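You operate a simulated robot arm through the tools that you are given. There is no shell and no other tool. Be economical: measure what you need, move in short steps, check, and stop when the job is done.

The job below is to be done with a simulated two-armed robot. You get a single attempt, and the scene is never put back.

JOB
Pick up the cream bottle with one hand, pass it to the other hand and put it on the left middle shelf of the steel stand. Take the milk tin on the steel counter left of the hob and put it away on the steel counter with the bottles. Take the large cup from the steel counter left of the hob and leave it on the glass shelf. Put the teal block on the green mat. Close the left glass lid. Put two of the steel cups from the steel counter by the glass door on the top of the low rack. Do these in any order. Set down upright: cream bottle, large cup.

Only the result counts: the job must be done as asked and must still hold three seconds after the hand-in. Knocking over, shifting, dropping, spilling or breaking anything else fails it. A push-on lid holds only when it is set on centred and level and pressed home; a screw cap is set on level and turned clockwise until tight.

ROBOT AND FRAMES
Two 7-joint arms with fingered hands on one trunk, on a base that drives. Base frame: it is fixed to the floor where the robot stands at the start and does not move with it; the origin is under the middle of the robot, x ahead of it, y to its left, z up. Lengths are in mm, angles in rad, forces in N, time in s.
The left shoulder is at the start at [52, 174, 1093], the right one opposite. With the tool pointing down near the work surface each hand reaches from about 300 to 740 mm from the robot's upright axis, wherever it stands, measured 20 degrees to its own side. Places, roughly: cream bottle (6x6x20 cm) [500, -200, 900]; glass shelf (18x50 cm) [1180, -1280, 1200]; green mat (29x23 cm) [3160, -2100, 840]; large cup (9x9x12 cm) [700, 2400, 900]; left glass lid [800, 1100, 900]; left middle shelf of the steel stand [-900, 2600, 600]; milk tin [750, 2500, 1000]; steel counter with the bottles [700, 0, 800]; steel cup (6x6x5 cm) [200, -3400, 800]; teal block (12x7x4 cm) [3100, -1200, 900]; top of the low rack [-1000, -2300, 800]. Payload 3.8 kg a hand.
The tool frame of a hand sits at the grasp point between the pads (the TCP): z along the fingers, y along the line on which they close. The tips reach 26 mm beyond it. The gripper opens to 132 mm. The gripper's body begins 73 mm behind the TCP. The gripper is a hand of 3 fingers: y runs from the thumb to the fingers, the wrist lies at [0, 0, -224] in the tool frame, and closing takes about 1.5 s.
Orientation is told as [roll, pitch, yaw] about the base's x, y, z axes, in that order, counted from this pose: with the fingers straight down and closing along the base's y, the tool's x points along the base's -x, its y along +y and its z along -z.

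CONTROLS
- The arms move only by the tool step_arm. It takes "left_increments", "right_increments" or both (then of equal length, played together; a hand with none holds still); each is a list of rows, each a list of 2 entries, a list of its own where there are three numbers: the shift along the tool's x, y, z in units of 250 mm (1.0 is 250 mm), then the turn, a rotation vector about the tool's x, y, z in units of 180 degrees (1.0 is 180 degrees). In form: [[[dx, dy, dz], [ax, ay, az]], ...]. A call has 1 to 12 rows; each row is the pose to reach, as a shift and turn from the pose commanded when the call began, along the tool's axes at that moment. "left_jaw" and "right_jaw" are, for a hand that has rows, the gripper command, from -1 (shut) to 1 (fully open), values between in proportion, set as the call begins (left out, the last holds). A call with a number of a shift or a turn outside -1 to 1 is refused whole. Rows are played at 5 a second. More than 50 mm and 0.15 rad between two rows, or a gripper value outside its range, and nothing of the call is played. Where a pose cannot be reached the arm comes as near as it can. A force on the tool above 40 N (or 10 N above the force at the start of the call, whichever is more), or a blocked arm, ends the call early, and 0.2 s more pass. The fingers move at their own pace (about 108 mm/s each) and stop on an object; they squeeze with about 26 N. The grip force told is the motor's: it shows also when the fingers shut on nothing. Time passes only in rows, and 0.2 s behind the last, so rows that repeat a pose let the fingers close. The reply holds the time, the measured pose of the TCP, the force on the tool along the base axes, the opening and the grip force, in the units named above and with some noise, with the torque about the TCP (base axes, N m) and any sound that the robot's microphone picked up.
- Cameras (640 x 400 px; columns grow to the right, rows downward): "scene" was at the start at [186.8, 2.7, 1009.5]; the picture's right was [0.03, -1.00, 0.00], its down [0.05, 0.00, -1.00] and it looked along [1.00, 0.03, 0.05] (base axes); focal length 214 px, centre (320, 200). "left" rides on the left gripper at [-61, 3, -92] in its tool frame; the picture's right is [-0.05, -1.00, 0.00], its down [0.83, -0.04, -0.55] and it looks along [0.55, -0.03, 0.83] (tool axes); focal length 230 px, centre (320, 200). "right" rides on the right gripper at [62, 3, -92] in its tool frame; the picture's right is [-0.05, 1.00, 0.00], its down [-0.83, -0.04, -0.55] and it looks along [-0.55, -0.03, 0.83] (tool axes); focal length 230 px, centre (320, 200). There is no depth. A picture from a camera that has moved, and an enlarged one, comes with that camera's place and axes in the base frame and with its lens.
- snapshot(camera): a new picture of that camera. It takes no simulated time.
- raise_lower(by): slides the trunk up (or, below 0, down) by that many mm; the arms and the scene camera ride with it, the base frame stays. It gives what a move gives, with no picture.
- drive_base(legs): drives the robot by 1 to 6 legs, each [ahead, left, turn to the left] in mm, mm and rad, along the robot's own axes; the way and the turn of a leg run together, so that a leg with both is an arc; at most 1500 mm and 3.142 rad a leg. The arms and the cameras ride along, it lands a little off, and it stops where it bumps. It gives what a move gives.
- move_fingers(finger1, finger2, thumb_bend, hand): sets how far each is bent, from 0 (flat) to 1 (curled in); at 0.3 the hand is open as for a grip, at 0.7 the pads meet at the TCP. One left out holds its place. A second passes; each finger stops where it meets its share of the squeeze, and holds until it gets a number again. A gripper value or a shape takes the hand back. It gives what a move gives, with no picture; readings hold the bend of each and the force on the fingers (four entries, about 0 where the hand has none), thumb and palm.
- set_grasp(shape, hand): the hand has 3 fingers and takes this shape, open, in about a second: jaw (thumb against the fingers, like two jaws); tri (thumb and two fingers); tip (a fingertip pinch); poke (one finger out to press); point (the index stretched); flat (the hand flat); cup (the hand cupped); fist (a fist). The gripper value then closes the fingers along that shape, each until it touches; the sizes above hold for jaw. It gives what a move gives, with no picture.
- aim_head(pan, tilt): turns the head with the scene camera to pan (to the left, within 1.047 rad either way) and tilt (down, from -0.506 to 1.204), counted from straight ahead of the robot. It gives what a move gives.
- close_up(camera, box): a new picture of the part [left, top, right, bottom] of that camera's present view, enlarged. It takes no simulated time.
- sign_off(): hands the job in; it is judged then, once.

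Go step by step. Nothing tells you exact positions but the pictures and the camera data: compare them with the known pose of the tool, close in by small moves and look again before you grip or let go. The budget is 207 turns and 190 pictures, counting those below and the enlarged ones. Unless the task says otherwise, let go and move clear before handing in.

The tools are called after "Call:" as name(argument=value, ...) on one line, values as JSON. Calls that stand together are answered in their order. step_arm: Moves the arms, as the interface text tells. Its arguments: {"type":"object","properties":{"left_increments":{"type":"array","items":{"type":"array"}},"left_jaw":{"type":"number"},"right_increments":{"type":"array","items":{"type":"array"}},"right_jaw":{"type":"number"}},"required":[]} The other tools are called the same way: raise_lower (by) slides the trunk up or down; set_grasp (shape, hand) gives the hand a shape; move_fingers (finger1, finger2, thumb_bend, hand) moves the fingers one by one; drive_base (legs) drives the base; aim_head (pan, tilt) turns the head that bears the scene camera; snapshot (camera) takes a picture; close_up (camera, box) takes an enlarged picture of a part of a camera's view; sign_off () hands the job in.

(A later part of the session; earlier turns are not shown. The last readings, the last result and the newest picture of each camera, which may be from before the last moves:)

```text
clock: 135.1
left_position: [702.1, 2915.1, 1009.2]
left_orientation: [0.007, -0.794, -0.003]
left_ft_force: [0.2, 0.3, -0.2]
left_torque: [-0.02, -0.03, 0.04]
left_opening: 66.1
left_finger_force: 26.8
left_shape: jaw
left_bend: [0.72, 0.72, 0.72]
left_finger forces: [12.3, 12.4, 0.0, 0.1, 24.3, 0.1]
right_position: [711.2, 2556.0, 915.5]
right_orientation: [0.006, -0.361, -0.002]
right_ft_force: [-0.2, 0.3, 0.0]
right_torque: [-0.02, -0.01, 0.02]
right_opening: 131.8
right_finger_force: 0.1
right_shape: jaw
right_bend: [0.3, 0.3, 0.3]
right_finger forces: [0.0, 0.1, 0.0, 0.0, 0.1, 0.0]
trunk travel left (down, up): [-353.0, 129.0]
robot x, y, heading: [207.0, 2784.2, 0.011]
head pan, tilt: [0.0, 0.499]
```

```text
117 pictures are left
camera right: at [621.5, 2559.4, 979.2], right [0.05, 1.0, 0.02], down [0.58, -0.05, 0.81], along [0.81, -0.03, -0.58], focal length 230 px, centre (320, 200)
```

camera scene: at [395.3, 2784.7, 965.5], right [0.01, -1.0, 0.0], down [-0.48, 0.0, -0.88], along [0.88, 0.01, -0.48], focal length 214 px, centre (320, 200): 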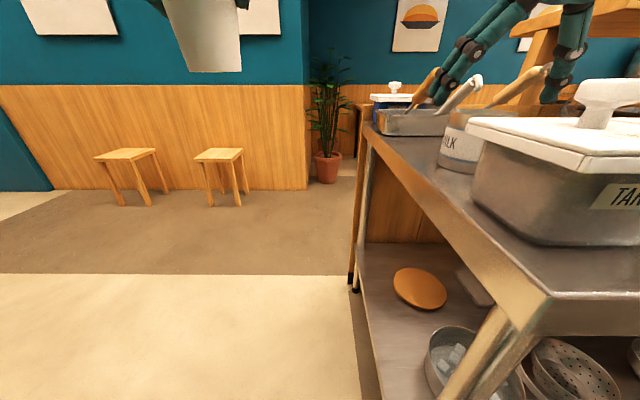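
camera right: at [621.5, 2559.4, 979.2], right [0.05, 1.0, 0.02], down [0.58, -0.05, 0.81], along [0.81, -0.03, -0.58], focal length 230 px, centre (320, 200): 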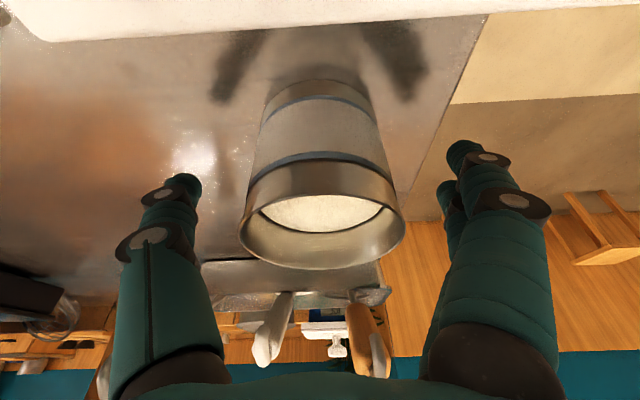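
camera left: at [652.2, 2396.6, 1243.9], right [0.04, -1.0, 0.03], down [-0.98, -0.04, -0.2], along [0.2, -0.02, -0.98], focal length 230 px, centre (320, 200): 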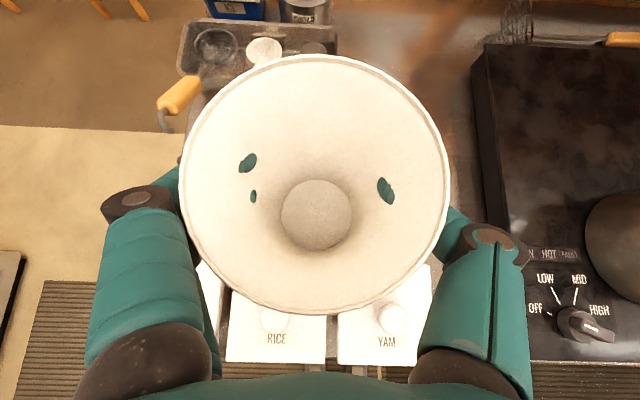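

Call:
step_arm(right_increments=[[[0, 0, 0], [0, 0, 0]], [[0, 0, 0], [0, 0, 0]], [[0, 0, 0], [0, 0, 0]], [[0, 0, 0], [0, 0, 0]], [[0, 0, 0], [0, 0, 0]], [[0, 0, 0], [0, 0, 0]], [[0, 0, 0], [0, 0, 0]]], right_jaw=-1)

Call:
raise_lower(by=125)

Call:
snapshot(camera="right")

```text
clock: 136.7
left_position: [702.2, 2915.9, 1008.6]
left_orientation: [0.009, -0.794, 0.0]
left_ft_force: [-0.4, 1.0, 0.0]
left_torque: [-0.02, 0.05, 0.0]
left_opening: 66.0
left_finger_force: 25.6
left_shape: jaw
left_bend: [0.72, 0.72, 0.72]
left_finger forces: [12.4, 12.4, 0.0, 0.1, 24.4, 0.0]
right_position: [710.9, 2556.2, 912.8]
right_orientation: [0.009, -0.36, -0.003]
right_ft_force: [-0.3, 0.5, -0.9]
right_torque: [-0.01, 0.0, -0.05]
right_opening: 65.8
right_finger_force: 25.8
right_shape: jaw
right_bend: [0.73, 0.72, 0.7]
right_finger forces: [11.8, 11.9, 0.1, 0.1, 22.2, 0.1]
trunk travel left (down, up): [-353.0, 129.0]
robot x, y, heading: [206.2, 2781.9, 0.01]
head pan, tilt: [0.0, 0.499]
```

```text
clock: 138.2
left_position: [702.5, 2915.6, 1130.8]
left_orientation: [0.009, -0.791, -0.002]
left_ft_force: [-0.4, 0.3, -0.7]
left_torque: [0.0, 0.02, -0.03]
left_opening: 66.0
left_finger_force: 25.7
left_shape: jaw
left_bend: [0.72, 0.72, 0.72]
left_finger forces: [12.4, 12.4, 0.0, 0.0, 24.3, 0.0]
right_position: [711.5, 2555.5, 1038.1]
right_orientation: [0.004, -0.357, -0.001]
right_ft_force: [-0.4, -0.9, -3.7]
right_torque: [-0.05, 0.01, 0.0]
right_opening: 65.6
right_finger_force: 25.7
right_shape: jaw
right_bend: [0.73, 0.72, 0.7]
right_finger forces: [11.9, 12.0, 0.1, 0.0, 22.1, 0.1]
trunk travel left (down, up): [-478.0, 4.0]
robot x, y, heading: [207.2, 2782.9, 0.012]
head pan, tilt: [0.0, 0.499]
```

```text
116 pictures are left
camera right: at [622.7, 2558.7, 1102.6], right [0.05, 1.0, 0.02], down [0.58, -0.05, 0.81], along [0.81, -0.03, -0.59], focal length 230 px, centre (320, 200)
```

right: 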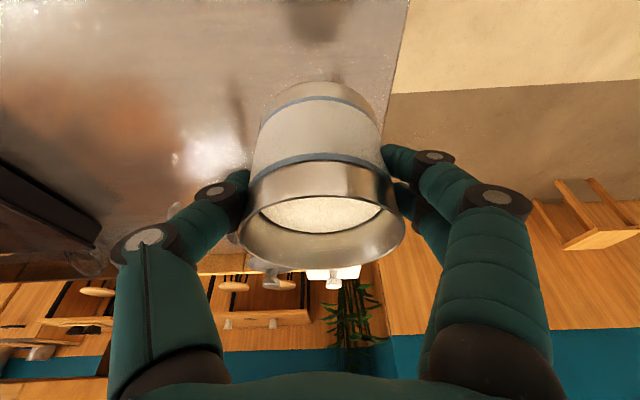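

Milk tin lifted upright. I back out and strafe along the aisle to the bottle counter with both objects held.

Call:
drive_base(legs=[[-400, 0, 0], [0, -1280, 0], [0, -1270, 0]])

Call:
aim_head(pan=-0.2, tilt=0.4)

Call:
snapshot(camera="scene")

Call:
snapshot(camera="right")

```text
clock: 162.9
left_position: [300.4, 333.8, 1133.4]
left_orientation: [0.006, -0.795, -0.02]
left_ft_force: [-0.6, 0.3, -1.2]
left_torque: [0.02, -0.02, 0.0]
left_opening: 66.1
left_finger_force: 25.6
left_shape: jaw
left_bend: [0.72, 0.72, 0.72]
left_finger forces: [12.4, 12.5, 0.0, 0.1, 24.2, 0.1]
right_position: [303.3, -25.0, 1038.9]
right_orientation: [0.006, -0.36, -0.017]
right_ft_force: [-0.7, 0.5, -3.4]
right_torque: [0.01, 0.01, 0.03]
right_opening: 65.4
right_finger_force: 26.1
right_shape: jaw
right_bend: [0.73, 0.72, 0.7]
right_finger forces: [11.9, 12.0, 0.0, 0.1, 22.1, 0.0]
trunk travel left (down, up): [-478.0, 4.0]
robot x, y, heading: [-201.3, 210.7, -0.004]
head pan, tilt: [0.0, 0.499]
```

```text
clock: 163.6
left_position: [300.8, 334.5, 1132.8]
left_orientation: [0.007, -0.793, -0.02]
left_ft_force: [-0.1, -0.2, 0.0]
left_torque: [0.01, 0.0, 0.03]
left_opening: 65.7
left_finger_force: 25.8
left_shape: jaw
left_bend: [0.72, 0.72, 0.72]
left_finger forces: [12.4, 12.3, 0.0, 0.0, 24.3, 0.0]
right_position: [303.9, -25.7, 1039.7]
right_orientation: [0.006, -0.36, -0.019]
right_ft_force: [-0.3, -0.2, -3.2]
right_torque: [0.02, 0.07, -0.04]
right_opening: 65.3
right_finger_force: 26.1
right_shape: jaw
right_bend: [0.73, 0.72, 0.7]
right_finger forces: [11.8, 12.1, 0.0, 0.0, 22.1, 0.0]
trunk travel left (down, up): [-478.0, 4.0]
robot x, y, heading: [-196.5, 210.7, -0.015]
head pan, tilt: [-0.201, 0.4]
```

```text
115 pictures are left
camera scene: at [0.3, 190.1, 1074.4], right [-0.21, -0.98, 0.0], down [-0.38, 0.08, -0.92], along [0.9, -0.19, -0.39], focal length 214 px, centre (320, 200)
```

scene: 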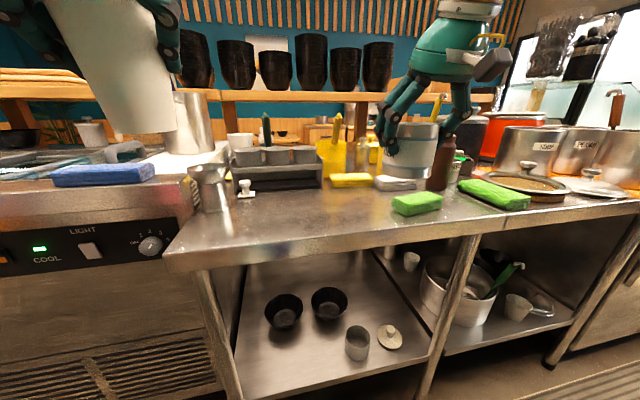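

```text
114 pictures are left
camera right: at [214.2, -20.5, 1103.6], right [0.07, 1.0, 0.02], down [0.58, -0.06, 0.81], along [0.81, -0.04, -0.58], focal length 230 px, centre (320, 200)
```

right: 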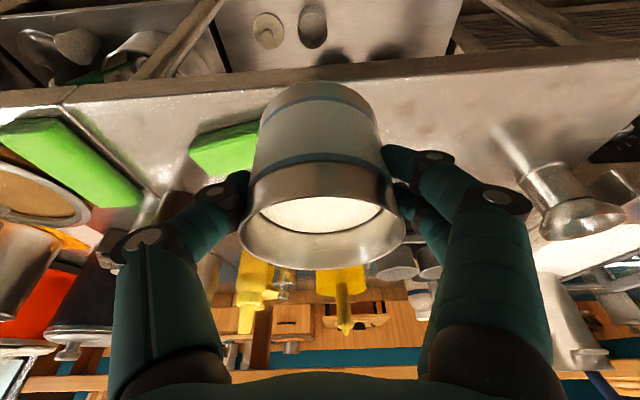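

Free counter space is around [440,40], front edge at x≈330. I lift and pull in the cup first, then drive the tin over the spot.

Call:
step_arm(left_increments=[[[-0.02, 0, -0.13], [0, 0, 0]], [[-0.04, 0, -0.26], [0, 0, 0]], [[-0.06, 0, -0.396], [0, 0, 0]]])

Call:
drive_base(legs=[[135, 75, 0.01]])

Call:
raise_lower(by=-95)

Call:
snapshot(camera="right")

Call:
snapshot(camera="scene")

```text
clock: 164.4
left_position: [239.6, 334.3, 1212.8]
left_orientation: [0.008, -0.794, -0.021]
left_ft_force: [0.4, 0.4, 0.1]
left_torque: [0.0, 0.0, 0.0]
left_opening: 65.9
left_finger_force: 25.8
left_shape: jaw
left_bend: [0.72, 0.72, 0.72]
left_finger forces: [12.5, 12.4, 0.0, 0.0, 24.2, 0.0]
right_position: [303.7, -25.1, 1039.6]
right_orientation: [0.007, -0.361, -0.021]
right_ft_force: [-1.5, 0.1, -3.9]
right_torque: [-0.03, 0.07, 0.0]
right_opening: 65.7
right_finger_force: 26.2
right_shape: jaw
right_bend: [0.73, 0.72, 0.7]
right_finger forces: [11.9, 12.0, 0.1, 0.0, 22.2, 0.0]
trunk travel left (down, up): [-478.0, 4.0]
robot x, y, heading: [-195.2, 207.9, -0.011]
head pan, tilt: [-0.201, 0.4]
```

```text
clock: 165.8
left_position: [372.4, 412.9, 1211.2]
left_orientation: [0.009, -0.794, -0.009]
left_ft_force: [-0.5, 0.0, 0.0]
left_torque: [-0.01, 0.02, -0.02]
left_opening: 66.0
left_finger_force: 25.7
left_shape: jaw
left_bend: [0.72, 0.72, 0.72]
left_finger forces: [12.4, 12.4, 0.0, 0.0, 24.3, 0.0]
right_position: [438.9, 53.9, 1039.8]
right_orientation: [0.007, -0.36, -0.009]
right_ft_force: [-0.7, 0.4, -3.5]
right_torque: [0.01, 0.09, -0.01]
right_opening: 65.6
right_finger_force: 25.8
right_shape: jaw
right_bend: [0.73, 0.72, 0.7]
right_finger forces: [11.8, 12.1, 0.0, 0.0, 22.1, 0.1]
trunk travel left (down, up): [-478.0, 4.0]
robot x, y, heading: [-60.2, 285.3, 0.005]
head pan, tilt: [-0.201, 0.4]
```

```text
clock: 167.1
left_position: [371.9, 412.9, 1117.0]
left_orientation: [0.008, -0.796, -0.009]
left_ft_force: [-0.6, -0.6, 0.1]
left_torque: [-0.02, 0.0, -0.03]
left_opening: 65.9
left_finger_force: 26.0
left_shape: jaw
left_bend: [0.72, 0.72, 0.72]
left_finger forces: [12.5, 12.4, 0.1, 0.1, 24.2, 0.0]
right_position: [438.9, 52.8, 944.6]
right_orientation: [0.005, -0.362, -0.009]
right_ft_force: [0.0, -0.8, -2.8]
right_torque: [0.0, 0.02, 0.01]
right_opening: 65.4
right_finger_force: 25.9
right_shape: jaw
right_bend: [0.73, 0.72, 0.7]
right_finger forces: [12.0, 12.2, 0.1, 0.0, 22.1, 0.0]
trunk travel left (down, up): [-383.0, 99.0]
robot x, y, heading: [-63.8, 283.0, 0.005]
head pan, tilt: [-0.201, 0.4]
```

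```text
113 pictures are left
camera right: at [349.6, 57.6, 1009.3], right [0.06, 1.0, 0.02], down [0.58, -0.05, 0.81], along [0.81, -0.03, -0.58], focal length 230 px, centre (320, 200)
```

right: 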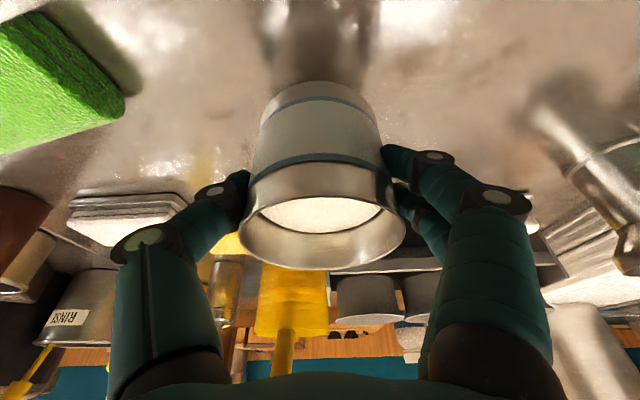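

```text
112 pictures are left
camera scene: at [121.4, 266.0, 948.0], right [-0.2, -0.98, 0.0], down [-0.38, 0.08, -0.92], along [0.9, -0.18, -0.39], focal length 214 px, centre (320, 200)
```

scene: 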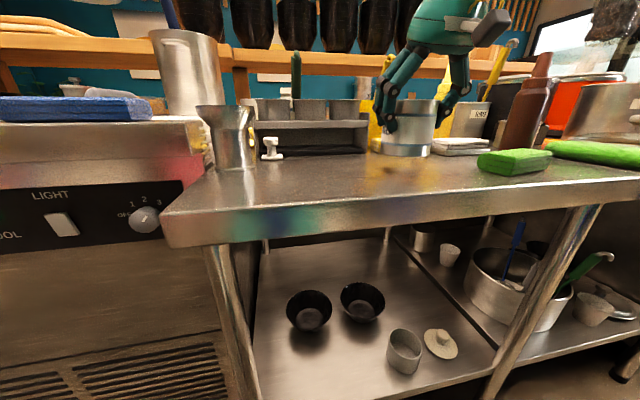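

The spot is clear. I lower further in steps until contact.

Call:
raise_lower(by=-14)

Call:
raise_lower(by=-4)

Call:
close_up(camera="scene", box=[340, 60, 500, 180])

```text
clock: 167.7
left_position: [371.3, 413.0, 1102.6]
left_orientation: [0.007, -0.794, -0.009]
left_ft_force: [0.6, -0.3, -0.3]
left_torque: [0.02, 0.02, -0.01]
left_opening: 65.8
left_finger_force: 25.9
left_shape: jaw
left_bend: [0.72, 0.72, 0.72]
left_finger forces: [12.4, 12.5, 0.0, 0.0, 24.2, 0.0]
right_position: [440.1, 54.2, 931.6]
right_orientation: [0.008, -0.36, -0.009]
right_ft_force: [0.1, -0.4, -3.4]
right_torque: [0.01, 0.07, 0.01]
right_opening: 65.6
right_finger_force: 25.5
right_shape: jaw
right_bend: [0.73, 0.72, 0.7]
right_finger forces: [12.0, 12.2, 0.0, 0.0, 22.0, 0.0]
trunk travel left (down, up): [-369.0, 113.0]
robot x, y, heading: [-65.9, 281.8, -0.001]
head pan, tilt: [-0.201, 0.4]
```

```text
clock: 168.2
left_position: [372.1, 412.4, 1098.6]
left_orientation: [0.01, -0.794, -0.01]
left_ft_force: [-1.0, -0.1, -0.3]
left_torque: [0.0, 0.0, -0.01]
left_opening: 65.9
left_finger_force: 25.8
left_shape: jaw
left_bend: [0.72, 0.72, 0.72]
left_finger forces: [12.5, 12.3, 0.1, 0.0, 24.1, 0.0]
right_position: [439.7, 54.3, 925.6]
right_orientation: [0.007, -0.359, -0.01]
right_ft_force: [0.3, 0.8, -3.5]
right_torque: [0.04, 0.06, -0.01]
right_opening: 65.6
right_finger_force: 26.1
right_shape: jaw
right_bend: [0.73, 0.72, 0.7]
right_finger forces: [11.9, 12.1, 0.1, 0.0, 22.1, 0.0]
trunk travel left (down, up): [-365.0, 117.0]
robot x, y, heading: [-62.9, 287.3, 0.004]
head pan, tilt: [-0.201, 0.4]
```

```text
3.33 times, centred on (420, 120) of scene
camera zoom: at [118.9, 265.9, 927.6], right [-0.2, -0.98, 0.0], down [-0.38, 0.08, -0.92], along [0.9, -0.18, -0.39], focal length 715 px, centre (-13, 467)
```

zoom: 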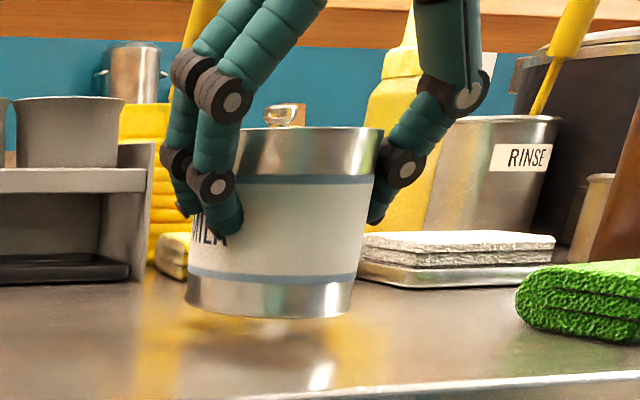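

Call:
raise_lower(by=-5)

Call:
raise_lower(by=-4)

Call:
close_up(camera="scene", box=[340, 60, 500, 180])

```text
clock: 168.8
left_position: [372.4, 412.7, 1093.0]
left_orientation: [0.009, -0.793, -0.009]
left_ft_force: [-0.4, -0.6, 0.2]
left_torque: [0.01, 0.01, 0.0]
left_opening: 65.9
left_finger_force: 26.2
left_shape: jaw
left_bend: [0.72, 0.72, 0.72]
left_finger forces: [12.4, 12.4, 0.1, 0.1, 24.2, 0.0]
right_position: [438.4, 54.6, 920.2]
right_orientation: [0.007, -0.358, -0.008]
right_ft_force: [1.2, 0.8, -3.0]
right_torque: [0.01, 0.05, -0.01]
right_opening: 65.4
right_finger_force: 25.9
right_shape: jaw
right_bend: [0.73, 0.72, 0.7]
right_finger forces: [11.8, 12.1, 0.0, 0.0, 22.2, 0.0]
trunk travel left (down, up): [-360.0, 122.0]
robot x, y, heading: [-66.8, 284.4, 0.003]
head pan, tilt: [-0.201, 0.4]
```

```text
clock: 169.3
left_position: [371.5, 412.4, 1090.6]
left_orientation: [0.008, -0.792, -0.009]
left_ft_force: [-0.3, -0.2, 0.5]
left_torque: [0.02, 0.0, -0.03]
left_opening: 65.9
left_finger_force: 26.0
left_shape: jaw
left_bend: [0.72, 0.72, 0.72]
left_finger forces: [12.4, 12.5, 0.1, 0.0, 24.2, 0.0]
right_position: [438.6, 53.5, 916.3]
right_orientation: [0.006, -0.359, -0.01]
right_ft_force: [0.3, 0.1, -2.8]
right_torque: [0.03, 0.05, -0.02]
right_opening: 65.6
right_finger_force: 25.8
right_shape: jaw
right_bend: [0.73, 0.72, 0.7]
right_finger forces: [11.9, 12.1, 0.0, 0.0, 22.1, 0.1]
trunk travel left (down, up): [-356.0, 126.0]
robot x, y, heading: [-62.0, 283.8, 0.002]
head pan, tilt: [-0.201, 0.4]
```

```text
3.33 times, centred on (420, 120) of scene
camera zoom: at [117.7, 265.9, 917.9], right [-0.2, -0.98, 0.0], down [-0.38, 0.08, -0.92], along [0.9, -0.18, -0.39], focal length 715 px, centre (-13, 467)
```

zoom: 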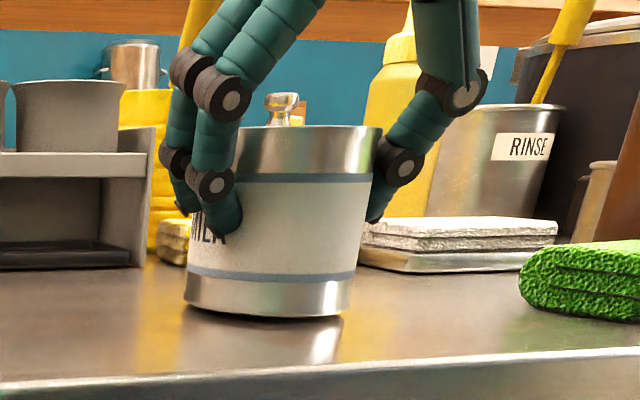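

Call:
raise_lower(by=-3)

Call:
raise_lower(by=-2)

```text
clock: 169.8
left_position: [372.4, 410.8, 1087.7]
left_orientation: [0.009, -0.793, -0.009]
left_ft_force: [-0.3, 0.2, -1.0]
left_torque: [-0.01, 0.0, -0.01]
left_opening: 66.0
left_finger_force: 26.8
left_shape: jaw
left_bend: [0.72, 0.72, 0.72]
left_finger forces: [12.4, 12.4, 0.0, 0.0, 24.3, 0.0]
right_position: [439.5, 53.2, 913.6]
right_orientation: [0.007, -0.36, -0.009]
right_ft_force: [-0.2, 0.9, -1.8]
right_torque: [0.02, 0.08, -0.05]
right_opening: 65.3
right_finger_force: 26.1
right_shape: jaw
right_bend: [0.73, 0.72, 0.7]
right_finger forces: [12.2, 12.1, 0.0, 0.1, 22.2, 0.0]
trunk travel left (down, up): [-353.0, 129.0]
robot x, y, heading: [-63.0, 283.4, -0.0]
head pan, tilt: [-0.201, 0.4]
```

```text
clock: 170.3
left_position: [371.2, 412.1, 1086.0]
left_orientation: [0.009, -0.793, -0.01]
left_ft_force: [-0.2, -0.2, -1.6]
left_torque: [0.0, 0.05, 0.02]
left_opening: 65.8
left_finger_force: 25.8
left_shape: jaw
left_bend: [0.72, 0.72, 0.72]
left_finger forces: [12.5, 12.4, 0.1, 0.0, 24.1, 0.0]
right_position: [438.6, 54.5, 913.2]
right_orientation: [0.007, -0.362, -0.007]
right_ft_force: [-1.1, -0.6, 7.6]
right_torque: [-0.06, 0.0, -0.01]
right_opening: 65.6
right_finger_force: 26.1
right_shape: jaw
right_bend: [0.73, 0.72, 0.7]
right_finger forces: [12.5, 12.3, 0.0, 0.1, 24.1, 0.1]
trunk travel left (down, up): [-351.0, 131.0]
robot x, y, heading: [-66.0, 286.2, 0.003]
head pan, tilt: [-0.201, 0.4]
```

Contact (7.6 N). I release and raise straight up with the trunk.

Call:
step_arm(right_increments=[[[0, 0, 0], [0, 0, 0]], [[0, 0, 0], [0, 0, 0]], [[0, 0, 0], [0, 0, 0]], [[0, 0, 0], [0, 0, 0]], [[0, 0, 0], [0, 0, 0]]], right_jaw=0.8)

Call:
raise_lower(by=125)

Call:
snapshot(camera="right")

```text
clock: 171.6
left_position: [370.8, 412.7, 1085.4]
left_orientation: [0.008, -0.794, -0.008]
left_ft_force: [0.4, -0.6, -0.1]
left_torque: [-0.02, 0.01, 0.0]
left_opening: 65.9
left_finger_force: 25.9
left_shape: jaw
left_bend: [0.72, 0.72, 0.72]
left_finger forces: [12.4, 12.4, 0.0, 0.1, 24.2, 0.0]
right_position: [439.7, 53.5, 911.7]
right_orientation: [0.006, -0.359, -0.008]
right_ft_force: [-0.2, -0.2, 0.5]
right_torque: [0.0, 0.0, -0.04]
right_opening: 118.6
right_finger_force: 0.0
right_shape: jaw
right_bend: [0.48, 0.48, 0.44]
right_finger forces: [0.0, 0.1, 0.0, 0.1, 0.0, 0.0]
trunk travel left (down, up): [-351.0, 131.0]
robot x, y, heading: [-64.7, 283.6, 0.002]
head pan, tilt: [-0.201, 0.4]
```

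```text
clock: 173.1
left_position: [373.0, 412.8, 1208.4]
left_orientation: [0.008, -0.79, -0.008]
left_ft_force: [-0.6, -1.0, -0.9]
left_torque: [0.0, 0.01, 0.0]
left_opening: 65.8
left_finger_force: 25.9
left_shape: jaw
left_bend: [0.72, 0.72, 0.72]
left_finger forces: [12.4, 12.4, 0.0, 0.0, 24.2, 0.1]
right_position: [439.5, 54.2, 1035.9]
right_orientation: [0.005, -0.359, -0.008]
right_ft_force: [0.0, 0.4, -0.9]
right_torque: [0.0, 0.02, 0.01]
right_opening: 118.8
right_finger_force: 0.0
right_shape: jaw
right_bend: [0.48, 0.48, 0.44]
right_finger forces: [0.0, 0.1, 0.0, 0.1, 0.1, 0.1]
trunk travel left (down, up): [-476.0, 6.0]
robot x, y, heading: [-66.5, 283.4, 0.006]
head pan, tilt: [-0.201, 0.4]
```

```text
109 pictures are left
camera right: at [350.3, 57.2, 1100.7], right [0.06, 1.0, 0.02], down [0.58, -0.05, 0.81], along [0.81, -0.03, -0.59], focal length 230 px, centre (320, 200)
```

right: 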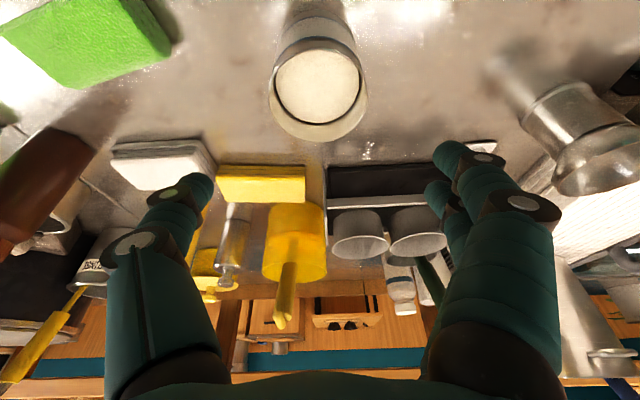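

The milk tin stands on the counter. Now for the glass shelf: I back out and strafe right to see the area around y −1280.

Call:
drive_base(legs=[[-150, 0, 0], [0, -1300, 0]])

Call:
aim_head(pan=-0.15, tilt=0.15)

Call:
snapshot(camera="scene")

```text
clock: 185.8
left_position: [233.1, -895.1, 1209.9]
left_orientation: [0.008, -0.794, 0.007]
left_ft_force: [0.1, -0.6, -0.4]
left_torque: [0.02, 0.03, -0.02]
left_opening: 65.7
left_finger_force: 26.4
left_shape: jaw
left_bend: [0.72, 0.72, 0.72]
left_finger forces: [12.5, 12.5, 0.0, 0.0, 24.2, 0.1]
right_position: [307.0, -1253.2, 1037.3]
right_orientation: [0.006, -0.36, 0.009]
right_ft_force: [-0.4, 0.1, -0.8]
right_torque: [0.02, 0.0, -0.03]
right_opening: 118.6
right_finger_force: 0.1
right_shape: jaw
right_bend: [0.48, 0.48, 0.44]
right_finger forces: [0.0, 0.0, 0.1, 0.1, 0.0, 0.1]
trunk travel left (down, up): [-476.0, 6.0]
robot x, y, heading: [-202.1, -1030.5, 0.022]
head pan, tilt: [-0.201, 0.4]
```

```text
clock: 186.6
left_position: [232.3, -896.2, 1209.2]
left_orientation: [0.008, -0.792, 0.007]
left_ft_force: [-1.4, -0.1, -0.5]
left_torque: [0.0, 0.04, -0.02]
left_opening: 65.9
left_finger_force: 26.2
left_shape: jaw
left_bend: [0.72, 0.72, 0.72]
left_finger forces: [12.3, 12.4, 0.1, 0.1, 24.1, 0.1]
right_position: [306.4, -1252.3, 1038.5]
right_orientation: [0.009, -0.358, 0.009]
right_ft_force: [0.8, 0.1, 0.4]
right_torque: [0.03, 0.02, 0.03]
right_opening: 118.6
right_finger_force: 0.1
right_shape: jaw
right_bend: [0.48, 0.48, 0.44]
right_finger forces: [0.1, 0.0, 0.0, 0.1, 0.0, 0.1]
trunk travel left (down, up): [-476.0, 6.0]
robot x, y, heading: [-204.0, -1034.6, 0.02]
head pan, tilt: [-0.15, 0.15]
```

```text
108 pictures are left
camera scene: at [-1.9, -1041.1, 1094.9], right [-0.13, -0.99, 0.0], down [-0.15, 0.02, -0.99], along [0.98, -0.13, -0.15], focal length 214 px, centre (320, 200)
```

scene: 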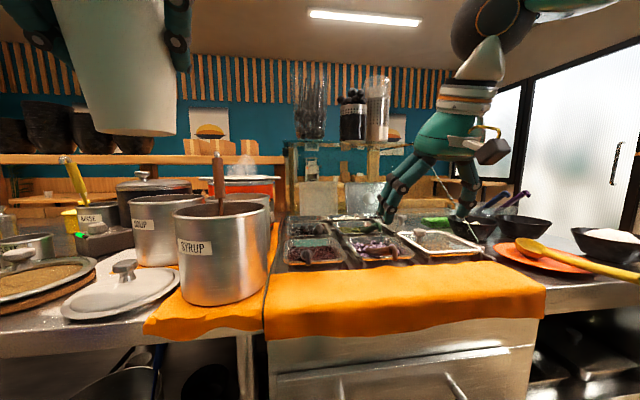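

The glass shelf with black jars is on the far side of the topping counter. I look right for a way around.

Call:
drive_base(legs=[[0, -900, 0]])

Call:
aim_head(pan=-0.3, tilt=0.2)

Call:
snapshot(camera="scene")

Call:
aim_head(pan=-1.04, tilt=0.2)

Call:
snapshot(camera="scene")

```text
clock: 194.8
left_position: [251.4, -1793.4, 1210.0]
left_orientation: [0.009, -0.794, 0.008]
left_ft_force: [-0.8, -0.9, 0.1]
left_torque: [0.0, -0.02, 0.02]
left_opening: 66.0
left_finger_force: 26.1
left_shape: jaw
left_bend: [0.72, 0.72, 0.72]
left_finger forces: [12.5, 12.4, 0.1, 0.0, 24.1, 0.0]
right_position: [324.5, -2149.7, 1038.9]
right_orientation: [0.007, -0.359, 0.008]
right_ft_force: [0.1, 0.6, -0.8]
right_torque: [-0.02, 0.01, -0.02]
right_opening: 118.6
right_finger_force: 0.1
right_shape: jaw
right_bend: [0.48, 0.48, 0.44]
right_finger forces: [0.1, 0.0, 0.0, 0.1, 0.1, 0.0]
trunk travel left (down, up): [-476.0, 6.0]
robot x, y, heading: [-184.1, -1928.5, 0.023]
head pan, tilt: [-0.15, 0.15]
```

```text
clock: 195.5
left_position: [249.8, -1792.4, 1209.7]
left_orientation: [0.008, -0.794, 0.01]
left_ft_force: [0.0, 0.1, -0.4]
left_torque: [0.0, 0.01, -0.01]
left_opening: 66.0
left_finger_force: 26.4
left_shape: jaw
left_bend: [0.72, 0.72, 0.72]
left_finger forces: [12.4, 12.4, 0.1, 0.1, 24.0, 0.0]
right_position: [323.6, -2149.3, 1036.9]
right_orientation: [0.007, -0.358, 0.011]
right_ft_force: [0.3, 0.0, 0.2]
right_torque: [0.02, -0.05, 0.01]
right_opening: 118.5
right_finger_force: 0.0
right_shape: jaw
right_bend: [0.48, 0.48, 0.44]
right_finger forces: [0.1, 0.0, 0.0, 0.0, 0.0, 0.1]
trunk travel left (down, up): [-476.0, 6.0]
robot x, y, heading: [-185.0, -1929.1, 0.014]
head pan, tilt: [-0.3, 0.201]
```

```text
107 pictures are left
camera scene: at [13.0, -1952.3, 1090.3], right [-0.28, -0.96, 0.0], down [-0.19, 0.06, -0.98], along [0.94, -0.27, -0.2], focal length 214 px, centre (320, 200)
```

scene: 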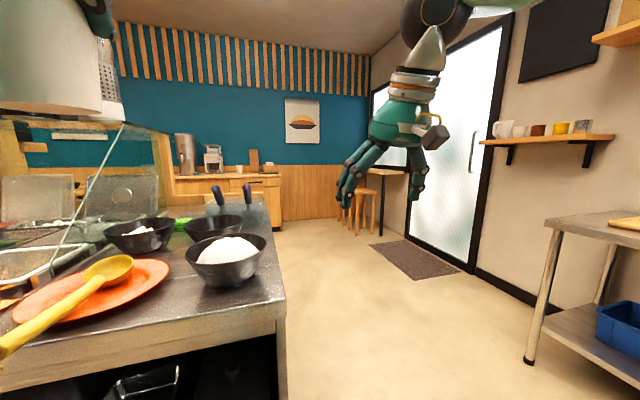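

```text
clock: 196.6
left_position: [250.0, -1792.0, 1211.1]
left_orientation: [0.01, -0.794, 0.008]
left_ft_force: [-0.3, 0.4, -0.8]
left_torque: [0.0, 0.0, -0.02]
left_opening: 65.9
left_finger_force: 26.1
left_shape: jaw
left_bend: [0.72, 0.72, 0.72]
left_finger forces: [12.5, 12.5, 0.0, 0.0, 24.0, 0.0]
right_position: [323.6, -2149.3, 1037.4]
right_orientation: [0.007, -0.36, 0.009]
right_ft_force: [0.1, 0.4, 0.1]
right_torque: [-0.01, 0.0, 0.03]
right_opening: 118.6
right_finger_force: 0.1
right_shape: jaw
right_bend: [0.48, 0.48, 0.44]
right_finger forces: [0.0, 0.0, 0.0, 0.0, 0.1, 0.0]
trunk travel left (down, up): [-476.0, 6.0]
robot x, y, heading: [-184.1, -1928.4, 0.019]
head pan, tilt: [-1.04, 0.201]
```

```text
106 pictures are left
camera scene: at [-27.7, -2005.9, 1090.2], right [-0.85, -0.52, 0.0], down [-0.1, 0.17, -0.98], along [0.51, -0.84, -0.2], focal length 214 px, centre (320, 200)
```

scene: 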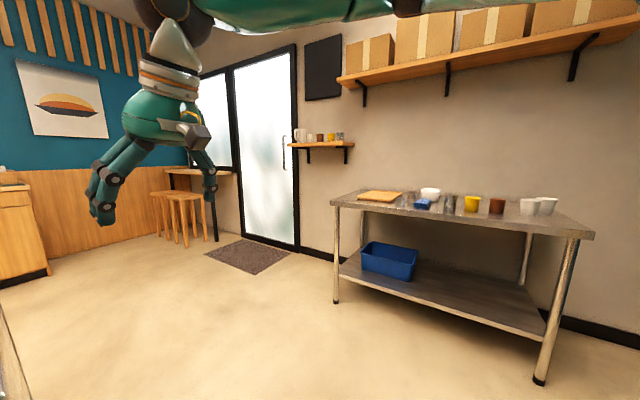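

The counter ends near y −2000 and the floor beyond is open. I go around to the far side of the counter and turn to face it.

Call:
drive_base(legs=[[0, -670, 0], [1100, 0, 0], [1000, 0, 0], [0, 0, 1.57]])

Call:
aim_head(pan=0.5, tilt=0.15)

Call:
snapshot(camera="scene")

Call:
aim_head(pan=-0.8, tilt=0.2)

Call:
snapshot(camera="scene")

```text
clock: 216.6
left_position: [1774.1, -2088.5, 1210.9]
left_orientation: [0.006, -0.794, 1.574]
left_ft_force: [-0.4, 0.5, 0.6]
left_torque: [0.03, -0.02, 0.01]
left_opening: 65.9
left_finger_force: 26.3
left_shape: jaw
left_bend: [0.72, 0.72, 0.72]
left_finger forces: [12.5, 12.5, 0.0, 0.0, 24.3, 0.0]
right_position: [2132.3, -2017.8, 1037.0]
right_orientation: [0.008, -0.359, 1.573]
right_ft_force: [0.8, -0.4, 0.2]
right_torque: [-0.01, 0.02, -0.02]
right_opening: 118.6
right_finger_force: 0.0
right_shape: jaw
right_bend: [0.48, 0.48, 0.44]
right_finger forces: [0.1, 0.1, 0.0, 0.1, 0.0, 0.0]
trunk travel left (down, up): [-476.0, 6.0]
robot x, y, heading: [1908.3, -2524.7, 1.583]
head pan, tilt: [-1.04, 0.201]
```

```text
clock: 218.2
left_position: [1775.6, -2089.1, 1209.1]
left_orientation: [0.01, -0.795, 1.573]
left_ft_force: [-0.1, -0.1, -1.4]
left_torque: [-0.02, -0.01, 0.03]
left_opening: 65.7
left_finger_force: 25.8
left_shape: jaw
left_bend: [0.72, 0.72, 0.72]
left_finger forces: [12.5, 12.5, 0.0, 0.0, 24.2, 0.1]
right_position: [2131.9, -2016.9, 1038.7]
right_orientation: [0.007, -0.359, 1.575]
right_ft_force: [-0.6, -0.5, -0.3]
right_torque: [0.02, 0.0, 0.01]
right_opening: 118.7
right_finger_force: 0.0
right_shape: jaw
right_bend: [0.48, 0.48, 0.44]
right_finger forces: [0.0, 0.0, 0.1, 0.1, 0.0, 0.0]
trunk travel left (down, up): [-476.0, 6.0]
robot x, y, heading: [1910.8, -2521.5, 1.587]
head pan, tilt: [0.499, 0.15]
```

```text
105 pictures are left
camera scene: at [1860.8, -2335.1, 1094.9], right [0.87, 0.49, 0.0], down [0.07, -0.13, -0.99], along [-0.48, 0.86, -0.15], focal length 214 px, centre (320, 200)
```

scene: 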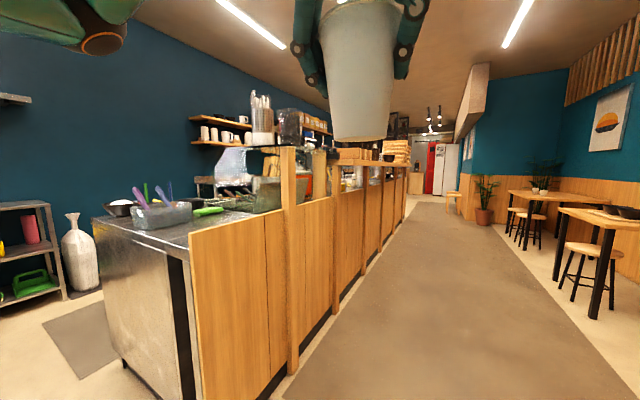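

```text
clock: 219.7
left_position: [1774.8, -2090.2, 1209.0]
left_orientation: [0.008, -0.794, 1.573]
left_ft_force: [0.8, -0.3, 0.3]
left_torque: [-0.04, 0.0, -0.03]
left_opening: 65.4
left_finger_force: 26.0
left_shape: jaw
left_bend: [0.72, 0.72, 0.72]
left_finger forces: [12.5, 12.5, 0.0, 0.1, 24.3, 0.0]
right_position: [2132.8, -2017.2, 1037.3]
right_orientation: [0.008, -0.361, 1.575]
right_ft_force: [0.7, 1.3, 0.2]
right_torque: [0.02, 0.05, -0.02]
right_opening: 118.7
right_finger_force: 0.1
right_shape: jaw
right_bend: [0.48, 0.48, 0.44]
right_finger forces: [0.1, 0.0, 0.1, 0.0, 0.0, 0.0]
trunk travel left (down, up): [-476.0, 6.0]
robot x, y, heading: [1910.6, -2523.2, 1.582]
head pan, tilt: [-0.799, 0.201]
```

```text
104 pictures are left
camera scene: at [1972.1, -2350.0, 1090.2], right [0.71, -0.71, 0.0], down [-0.14, -0.14, -0.98], along [0.69, 0.69, -0.2], focal length 214 px, centre (320, 200)
```

scene: 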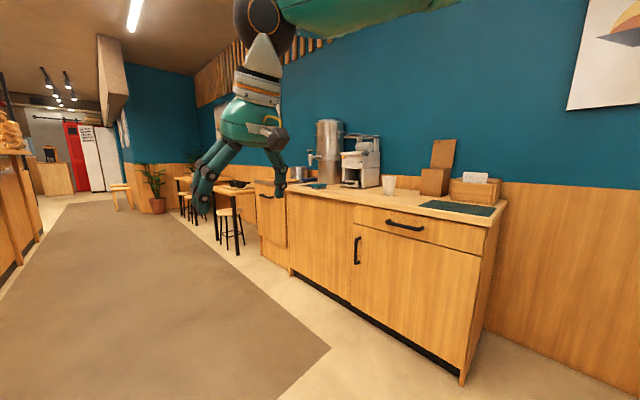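

I can see the whole layout: the glass shelf tops the wood front near x 1240, and the teal block and green mat are on the cabinet opposite. I face the shelf.

Call:
drive_base(legs=[[0, 0, 1.56], [0, -1130, 0]])

Call:
aim_head(pan=0, tilt=0.05)

Call:
snapshot(camera="scene")

Call:
snapshot(camera="left")

```text
clock: 233.6
left_position: [1446.5, -1545.5, 1210.2]
left_orientation: [0.008, -0.794, -3.116]
left_ft_force: [0.5, 0.9, -0.2]
left_torque: [0.0, 0.03, -0.01]
left_opening: 65.8
left_finger_force: 26.4
left_shape: jaw
left_bend: [0.72, 0.72, 0.72]
left_finger forces: [12.6, 12.5, 0.1, 0.0, 24.3, 0.0]
right_position: [1367.2, -1189.1, 1037.3]
right_orientation: [0.008, -0.359, -3.115]
right_ft_force: [-0.6, -0.4, -0.1]
right_torque: [0.04, 0.03, 0.0]
right_opening: 118.3
right_finger_force: 0.1
right_shape: jaw
right_bend: [0.48, 0.48, 0.44]
right_finger forces: [0.0, 0.0, 0.0, 0.0, 0.0, 0.1]
trunk travel left (down, up): [-476.0, 6.0]
robot x, y, heading: [1878.9, -1399.2, -3.102]
head pan, tilt: [-0.799, 0.201]
```

```text
clock: 234.8
left_position: [1445.3, -1546.2, 1211.0]
left_orientation: [0.009, -0.793, -3.117]
left_ft_force: [-0.4, 0.2, 0.2]
left_torque: [0.0, -0.01, -0.01]
left_opening: 65.7
left_finger_force: 26.6
left_shape: jaw
left_bend: [0.72, 0.72, 0.72]
left_finger forces: [12.6, 12.5, 0.0, 0.0, 24.2, 0.1]
right_position: [1367.6, -1188.9, 1036.6]
right_orientation: [0.007, -0.359, -3.116]
right_ft_force: [-0.9, 0.7, -0.1]
right_torque: [0.02, -0.02, 0.01]
right_opening: 118.9
right_finger_force: 0.0
right_shape: jaw
right_bend: [0.48, 0.48, 0.44]
right_finger forces: [0.1, 0.1, 0.0, 0.0, 0.1, 0.1]
trunk travel left (down, up): [-476.0, 6.0]
robot x, y, heading: [1878.5, -1401.6, -3.103]
head pan, tilt: [0.0, 0.051]
```

```text
103 pictures are left
camera scene: at [1678.6, -1408.1, 1104.1], right [-0.04, 1.0, 0.0], down [0.05, 0.0, -1.0], along [-1.0, -0.04, -0.05], focal length 214 px, centre (320, 200)
```

scene: 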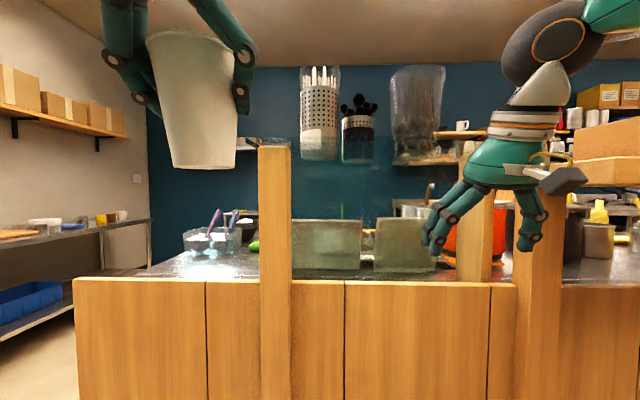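

```text
102 pictures are left
camera left: at [1469.1, -1547.7, 1318.0], right [-0.07, 1.0, 0.03], down [0.98, 0.07, -0.2], along [-0.21, 0.02, -0.98], focal length 230 px, centre (320, 200)
```

left: 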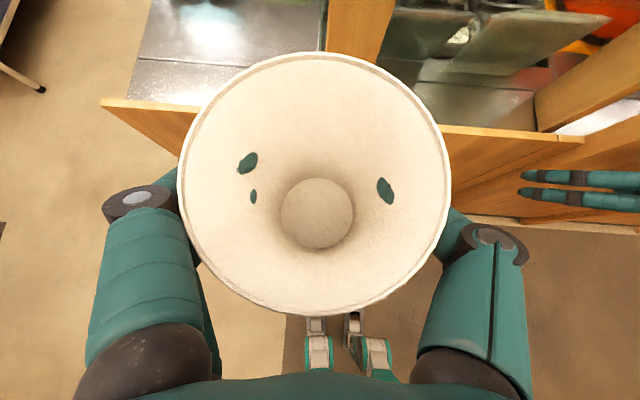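

The shelf sits between two wooden posts with three jars on it. I raise the right hand to use its camera for a view from above the shelf.

Call:
step_arm(right_increments=[[[0.02, 0, -0.15], [0, 0, 0]], [[0.05, 0, -0.3], [0, 0, 0]], [[0.08, 0, -0.45], [0, 0, 0]], [[0.11, 0, -0.6], [0, 0, 0]], [[0.135, 0, -0.777], [0, 0, 0]]])

Call:
snapshot(camera="right")

```text
clock: 236.0
left_position: [1447.5, -1544.7, 1210.2]
left_orientation: [0.009, -0.797, -3.115]
left_ft_force: [0.2, -0.7, -0.5]
left_torque: [0.0, -0.02, 0.01]
left_opening: 65.5
left_finger_force: 26.2
left_shape: jaw
left_bend: [0.72, 0.72, 0.72]
left_finger forces: [12.6, 12.5, 0.0, 0.1, 24.2, 0.0]
right_position: [1468.7, -1185.3, 1207.6]
right_orientation: [0.008, -0.36, -3.116]
right_ft_force: [0.5, 0.1, -0.4]
right_torque: [0.01, 0.02, -0.02]
right_opening: 118.5
right_finger_force: 0.1
right_shape: jaw
right_bend: [0.48, 0.48, 0.44]
right_finger forces: [0.0, 0.1, 0.0, 0.1, 0.0, 0.0]
trunk travel left (down, up): [-476.0, 6.0]
robot x, y, heading: [1881.2, -1400.1, -3.101]
head pan, tilt: [0.0, 0.051]
```

```text
101 pictures are left
camera right: at [1559.6, -1183.6, 1272.9], right [-0.02, -1.0, 0.02], down [-0.58, 0.03, 0.81], along [-0.81, 0.0, -0.58], focal length 230 px, centre (320, 200)
```

right: 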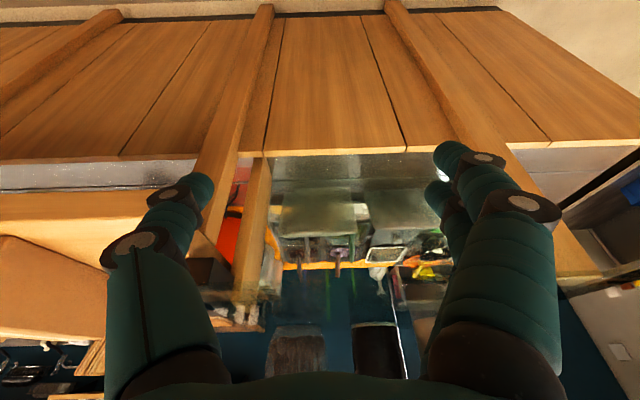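

Call:
close_up(camera="right", box=[200, 140, 480, 390])

Call:
close_up(camera="scene", box=[250, 50, 570, 250])

```text
1.60 times, centred on (340, 265) of right
camera zoom: at [1559.6, -1183.6, 1272.9], right [-0.02, -1.0, 0.02], down [-0.58, 0.03, 0.81], along [-0.81, 0.0, -0.58], focal length 368 px, centre (288, 96)
```

zoom: 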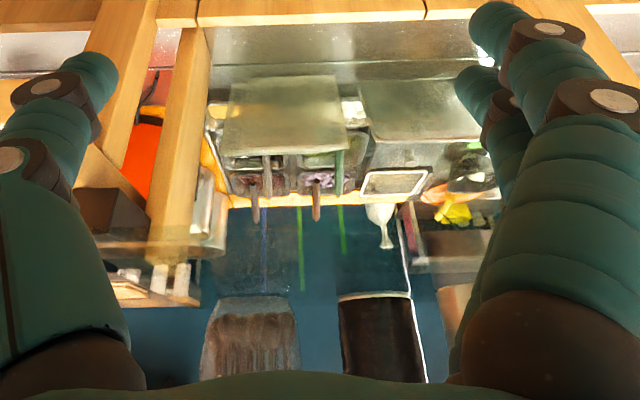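

```text
2.00 times, centred on (410, 150) of scene
camera zoom: at [1679.4, -1408.2, 1104.3], right [-0.04, 1.0, 0.0], down [0.05, 0.0, -1.0], along [-1.0, -0.04, -0.05], focal length 429 px, centre (140, 300)
```

zoom: 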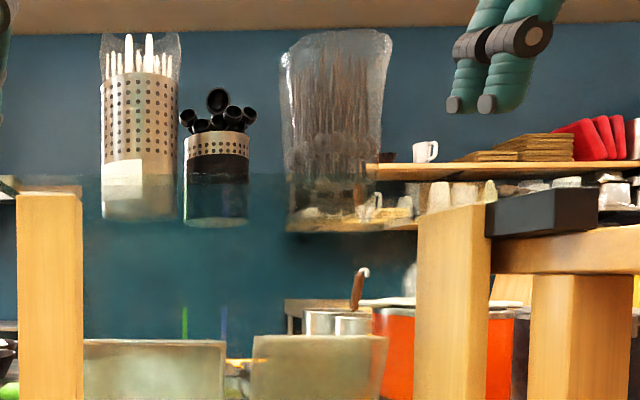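

The jars triangulate to about x 950, z 1195, so the shelf's extent is unclear. First I test whether the left hand can lift the cup above shelf height.

Call:
step_arm(left_increments=[[[-0.1, 0, -0.1], [0, 0, 0]], [[-0.2, 0, -0.2], [0, 0, 0]], [[-0.28, 0, -0.28], [0, 0, 0]], [[-0.3, 0, -0.3], [0, 0, 0]]])

Call:
snapshot(camera="scene")

```text
clock: 237.0
left_position: [1446.8, -1544.6, 1315.8]
left_orientation: [0.008, -0.793, -3.116]
left_ft_force: [-0.2, -0.1, 0.2]
left_torque: [-0.04, 0.0, -0.02]
left_opening: 65.8
left_finger_force: 26.4
left_shape: jaw
left_bend: [0.72, 0.72, 0.72]
left_finger forces: [12.6, 12.5, 0.0, 0.1, 24.3, 0.1]
right_position: [1466.6, -1183.3, 1207.6]
right_orientation: [0.006, -0.36, -3.116]
right_ft_force: [-0.5, -0.1, 0.0]
right_torque: [0.01, 0.0, 0.01]
right_opening: 118.7
right_finger_force: 0.1
right_shape: jaw
right_bend: [0.48, 0.48, 0.44]
right_finger forces: [0.1, 0.0, 0.0, 0.1, 0.1, 0.0]
trunk travel left (down, up): [-476.0, 6.0]
robot x, y, heading: [1878.5, -1399.4, -3.104]
head pan, tilt: [0.0, 0.051]
```

```text
98 pictures are left
camera scene: at [1678.7, -1408.2, 1104.1], right [-0.04, 1.0, 0.0], down [0.05, 0.0, -1.0], along [-1.0, -0.04, -0.05], focal length 214 px, centre (320, 200)
```

scene: 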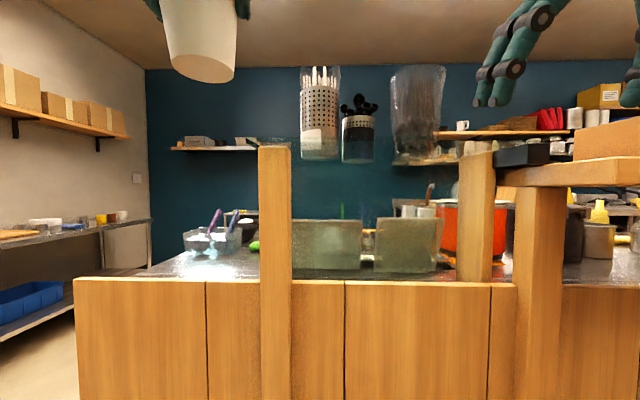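

The cup can be raised enough. I retract the right arm, then bring the cup (and the left camera, high above) over the shelf's front edge to see the shelf from above.

Call:
step_arm(right_increments=[[[0.14, -0.05, -0.05], [0, 0, 0]], [[0.28, -0.1, -0.1], [0, 0, 0]], [[0.42, -0.15, -0.16], [0, 0, 0]], [[0.56, -0.2, -0.21], [0, 0, 0]]])

Call:
drive_base(legs=[[0, -270, 0], [200, 0, 0]])

Call:
snapshot(camera="left")

Call:
snapshot(camera="scene")

```text
clock: 238.0
left_position: [1447.1, -1542.8, 1315.9]
left_orientation: [0.009, -0.794, -3.116]
left_ft_force: [0.2, 0.1, 0.0]
left_torque: [0.01, 0.04, -0.01]
left_opening: 65.8
left_finger_force: 26.2
left_shape: jaw
left_bend: [0.72, 0.72, 0.72]
left_finger forces: [12.5, 12.5, 0.0, 0.1, 24.3, 0.0]
right_position: [1615.6, -1130.6, 1205.2]
right_orientation: [0.004, -0.361, -3.117]
right_ft_force: [0.1, -0.2, 0.2]
right_torque: [0.0, -0.03, 0.0]
right_opening: 118.7
right_finger_force: 0.0
right_shape: jaw
right_bend: [0.48, 0.48, 0.44]
right_finger forces: [0.0, 0.0, 0.0, 0.0, 0.0, 0.0]
trunk travel left (down, up): [-476.0, 6.0]
robot x, y, heading: [1879.4, -1400.1, -3.102]
head pan, tilt: [0.0, 0.051]
```

```text
clock: 242.1
left_position: [1241.6, -1281.6, 1316.8]
left_orientation: [0.009, -0.796, -3.115]
left_ft_force: [0.3, 0.3, -0.2]
left_torque: [-0.01, 0.0, 0.0]
left_opening: 65.7
left_finger_force: 26.6
left_shape: jaw
left_bend: [0.72, 0.72, 0.72]
left_finger forces: [12.6, 12.5, 0.1, 0.0, 24.2, 0.0]
right_position: [1409.1, -868.8, 1206.7]
right_orientation: [0.006, -0.36, -3.115]
right_ft_force: [0.5, 0.4, 0.2]
right_torque: [-0.02, -0.04, -0.02]
right_opening: 118.5
right_finger_force: 0.0
right_shape: jaw
right_bend: [0.48, 0.48, 0.44]
right_finger forces: [0.0, 0.0, 0.0, 0.0, 0.0, 0.0]
trunk travel left (down, up): [-476.0, 6.0]
robot x, y, heading: [1672.2, -1141.7, -3.104]
head pan, tilt: [0.0, 0.051]
```

```text
97 pictures are left
camera left: at [1264.5, -1283.8, 1424.5], right [-0.07, 1.0, 0.03], down [0.98, 0.07, -0.2], along [-0.21, 0.02, -0.98], focal length 230 px, centre (320, 200)
```

left: 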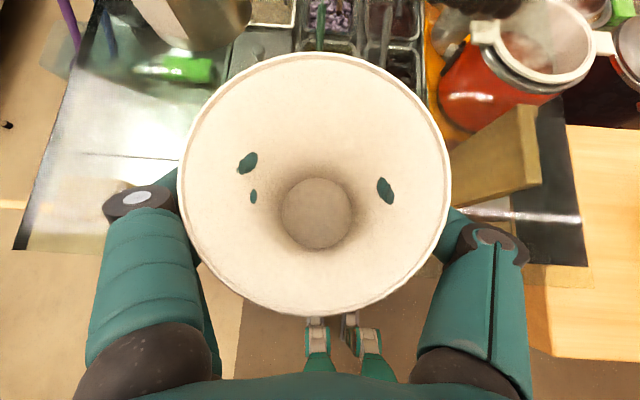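

```text
96 pictures are left
camera scene: at [1473.3, -1145.8, 1104.3], right [-0.04, 1.0, 0.0], down [0.05, 0.0, -1.0], along [-1.0, -0.04, -0.05], focal length 214 px, centre (320, 200)
```

scene: 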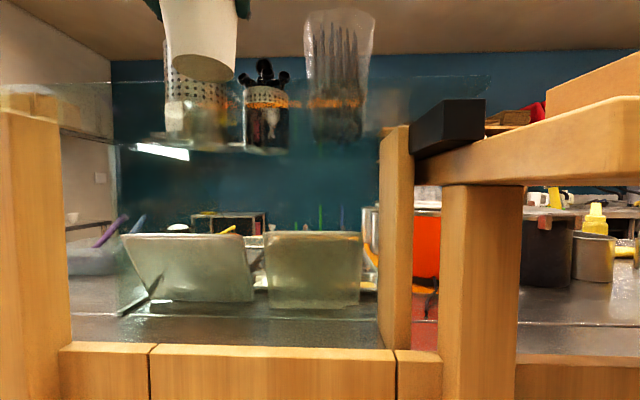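

Triangulating the posts (x≈1155–1200, tops z≈1197) puts the free front part of the glass shelf right at [1180,-1280]; the jars stand behind at x≈950. I extend the cup forward 60 mm by arm.

Call:
step_arm(left_increments=[[[-0.06, 0, 0.06], [0, 0, 0]], [[-0.12, 0, 0.12], [0, 0, 0]], [[-0.168, 0, 0.171], [0, 0, 0]]])

Call:
close_up(camera="scene", box=[60, 0, 420, 225])

```text
clock: 242.9
left_position: [1181.7, -1284.0, 1316.8]
left_orientation: [0.009, -0.795, -3.116]
left_ft_force: [0.3, 0.8, -0.1]
left_torque: [0.01, 0.03, -0.01]
left_opening: 65.4
left_finger_force: 26.3
left_shape: jaw
left_bend: [0.72, 0.72, 0.72]
left_finger forces: [12.6, 12.4, 0.1, 0.0, 24.3, 0.0]
right_position: [1409.1, -869.7, 1206.2]
right_orientation: [0.007, -0.36, -3.116]
right_ft_force: [0.1, -1.6, 0.4]
right_torque: [0.0, 0.0, 0.03]
right_opening: 118.8
right_finger_force: 0.2
right_shape: jaw
right_bend: [0.48, 0.48, 0.44]
right_finger forces: [0.1, 0.1, 0.0, 0.0, 0.0, 0.1]
trunk travel left (down, up): [-476.0, 6.0]
robot x, y, heading: [1672.3, -1141.4, -3.106]
head pan, tilt: [0.0, 0.051]
```

```text
1.78 times, centred on (240, 112) of scene
camera zoom: at [1473.1, -1145.8, 1104.0], right [-0.04, 1.0, 0.0], down [0.05, 0.0, -1.0], along [-1.0, -0.04, -0.05], focal length 381 px, centre (462, 356)
```

zoom: 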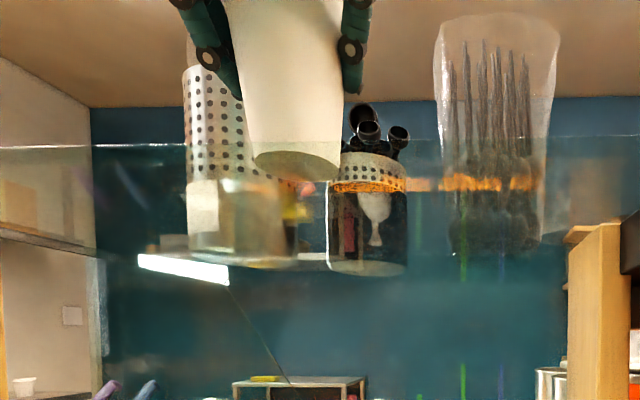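

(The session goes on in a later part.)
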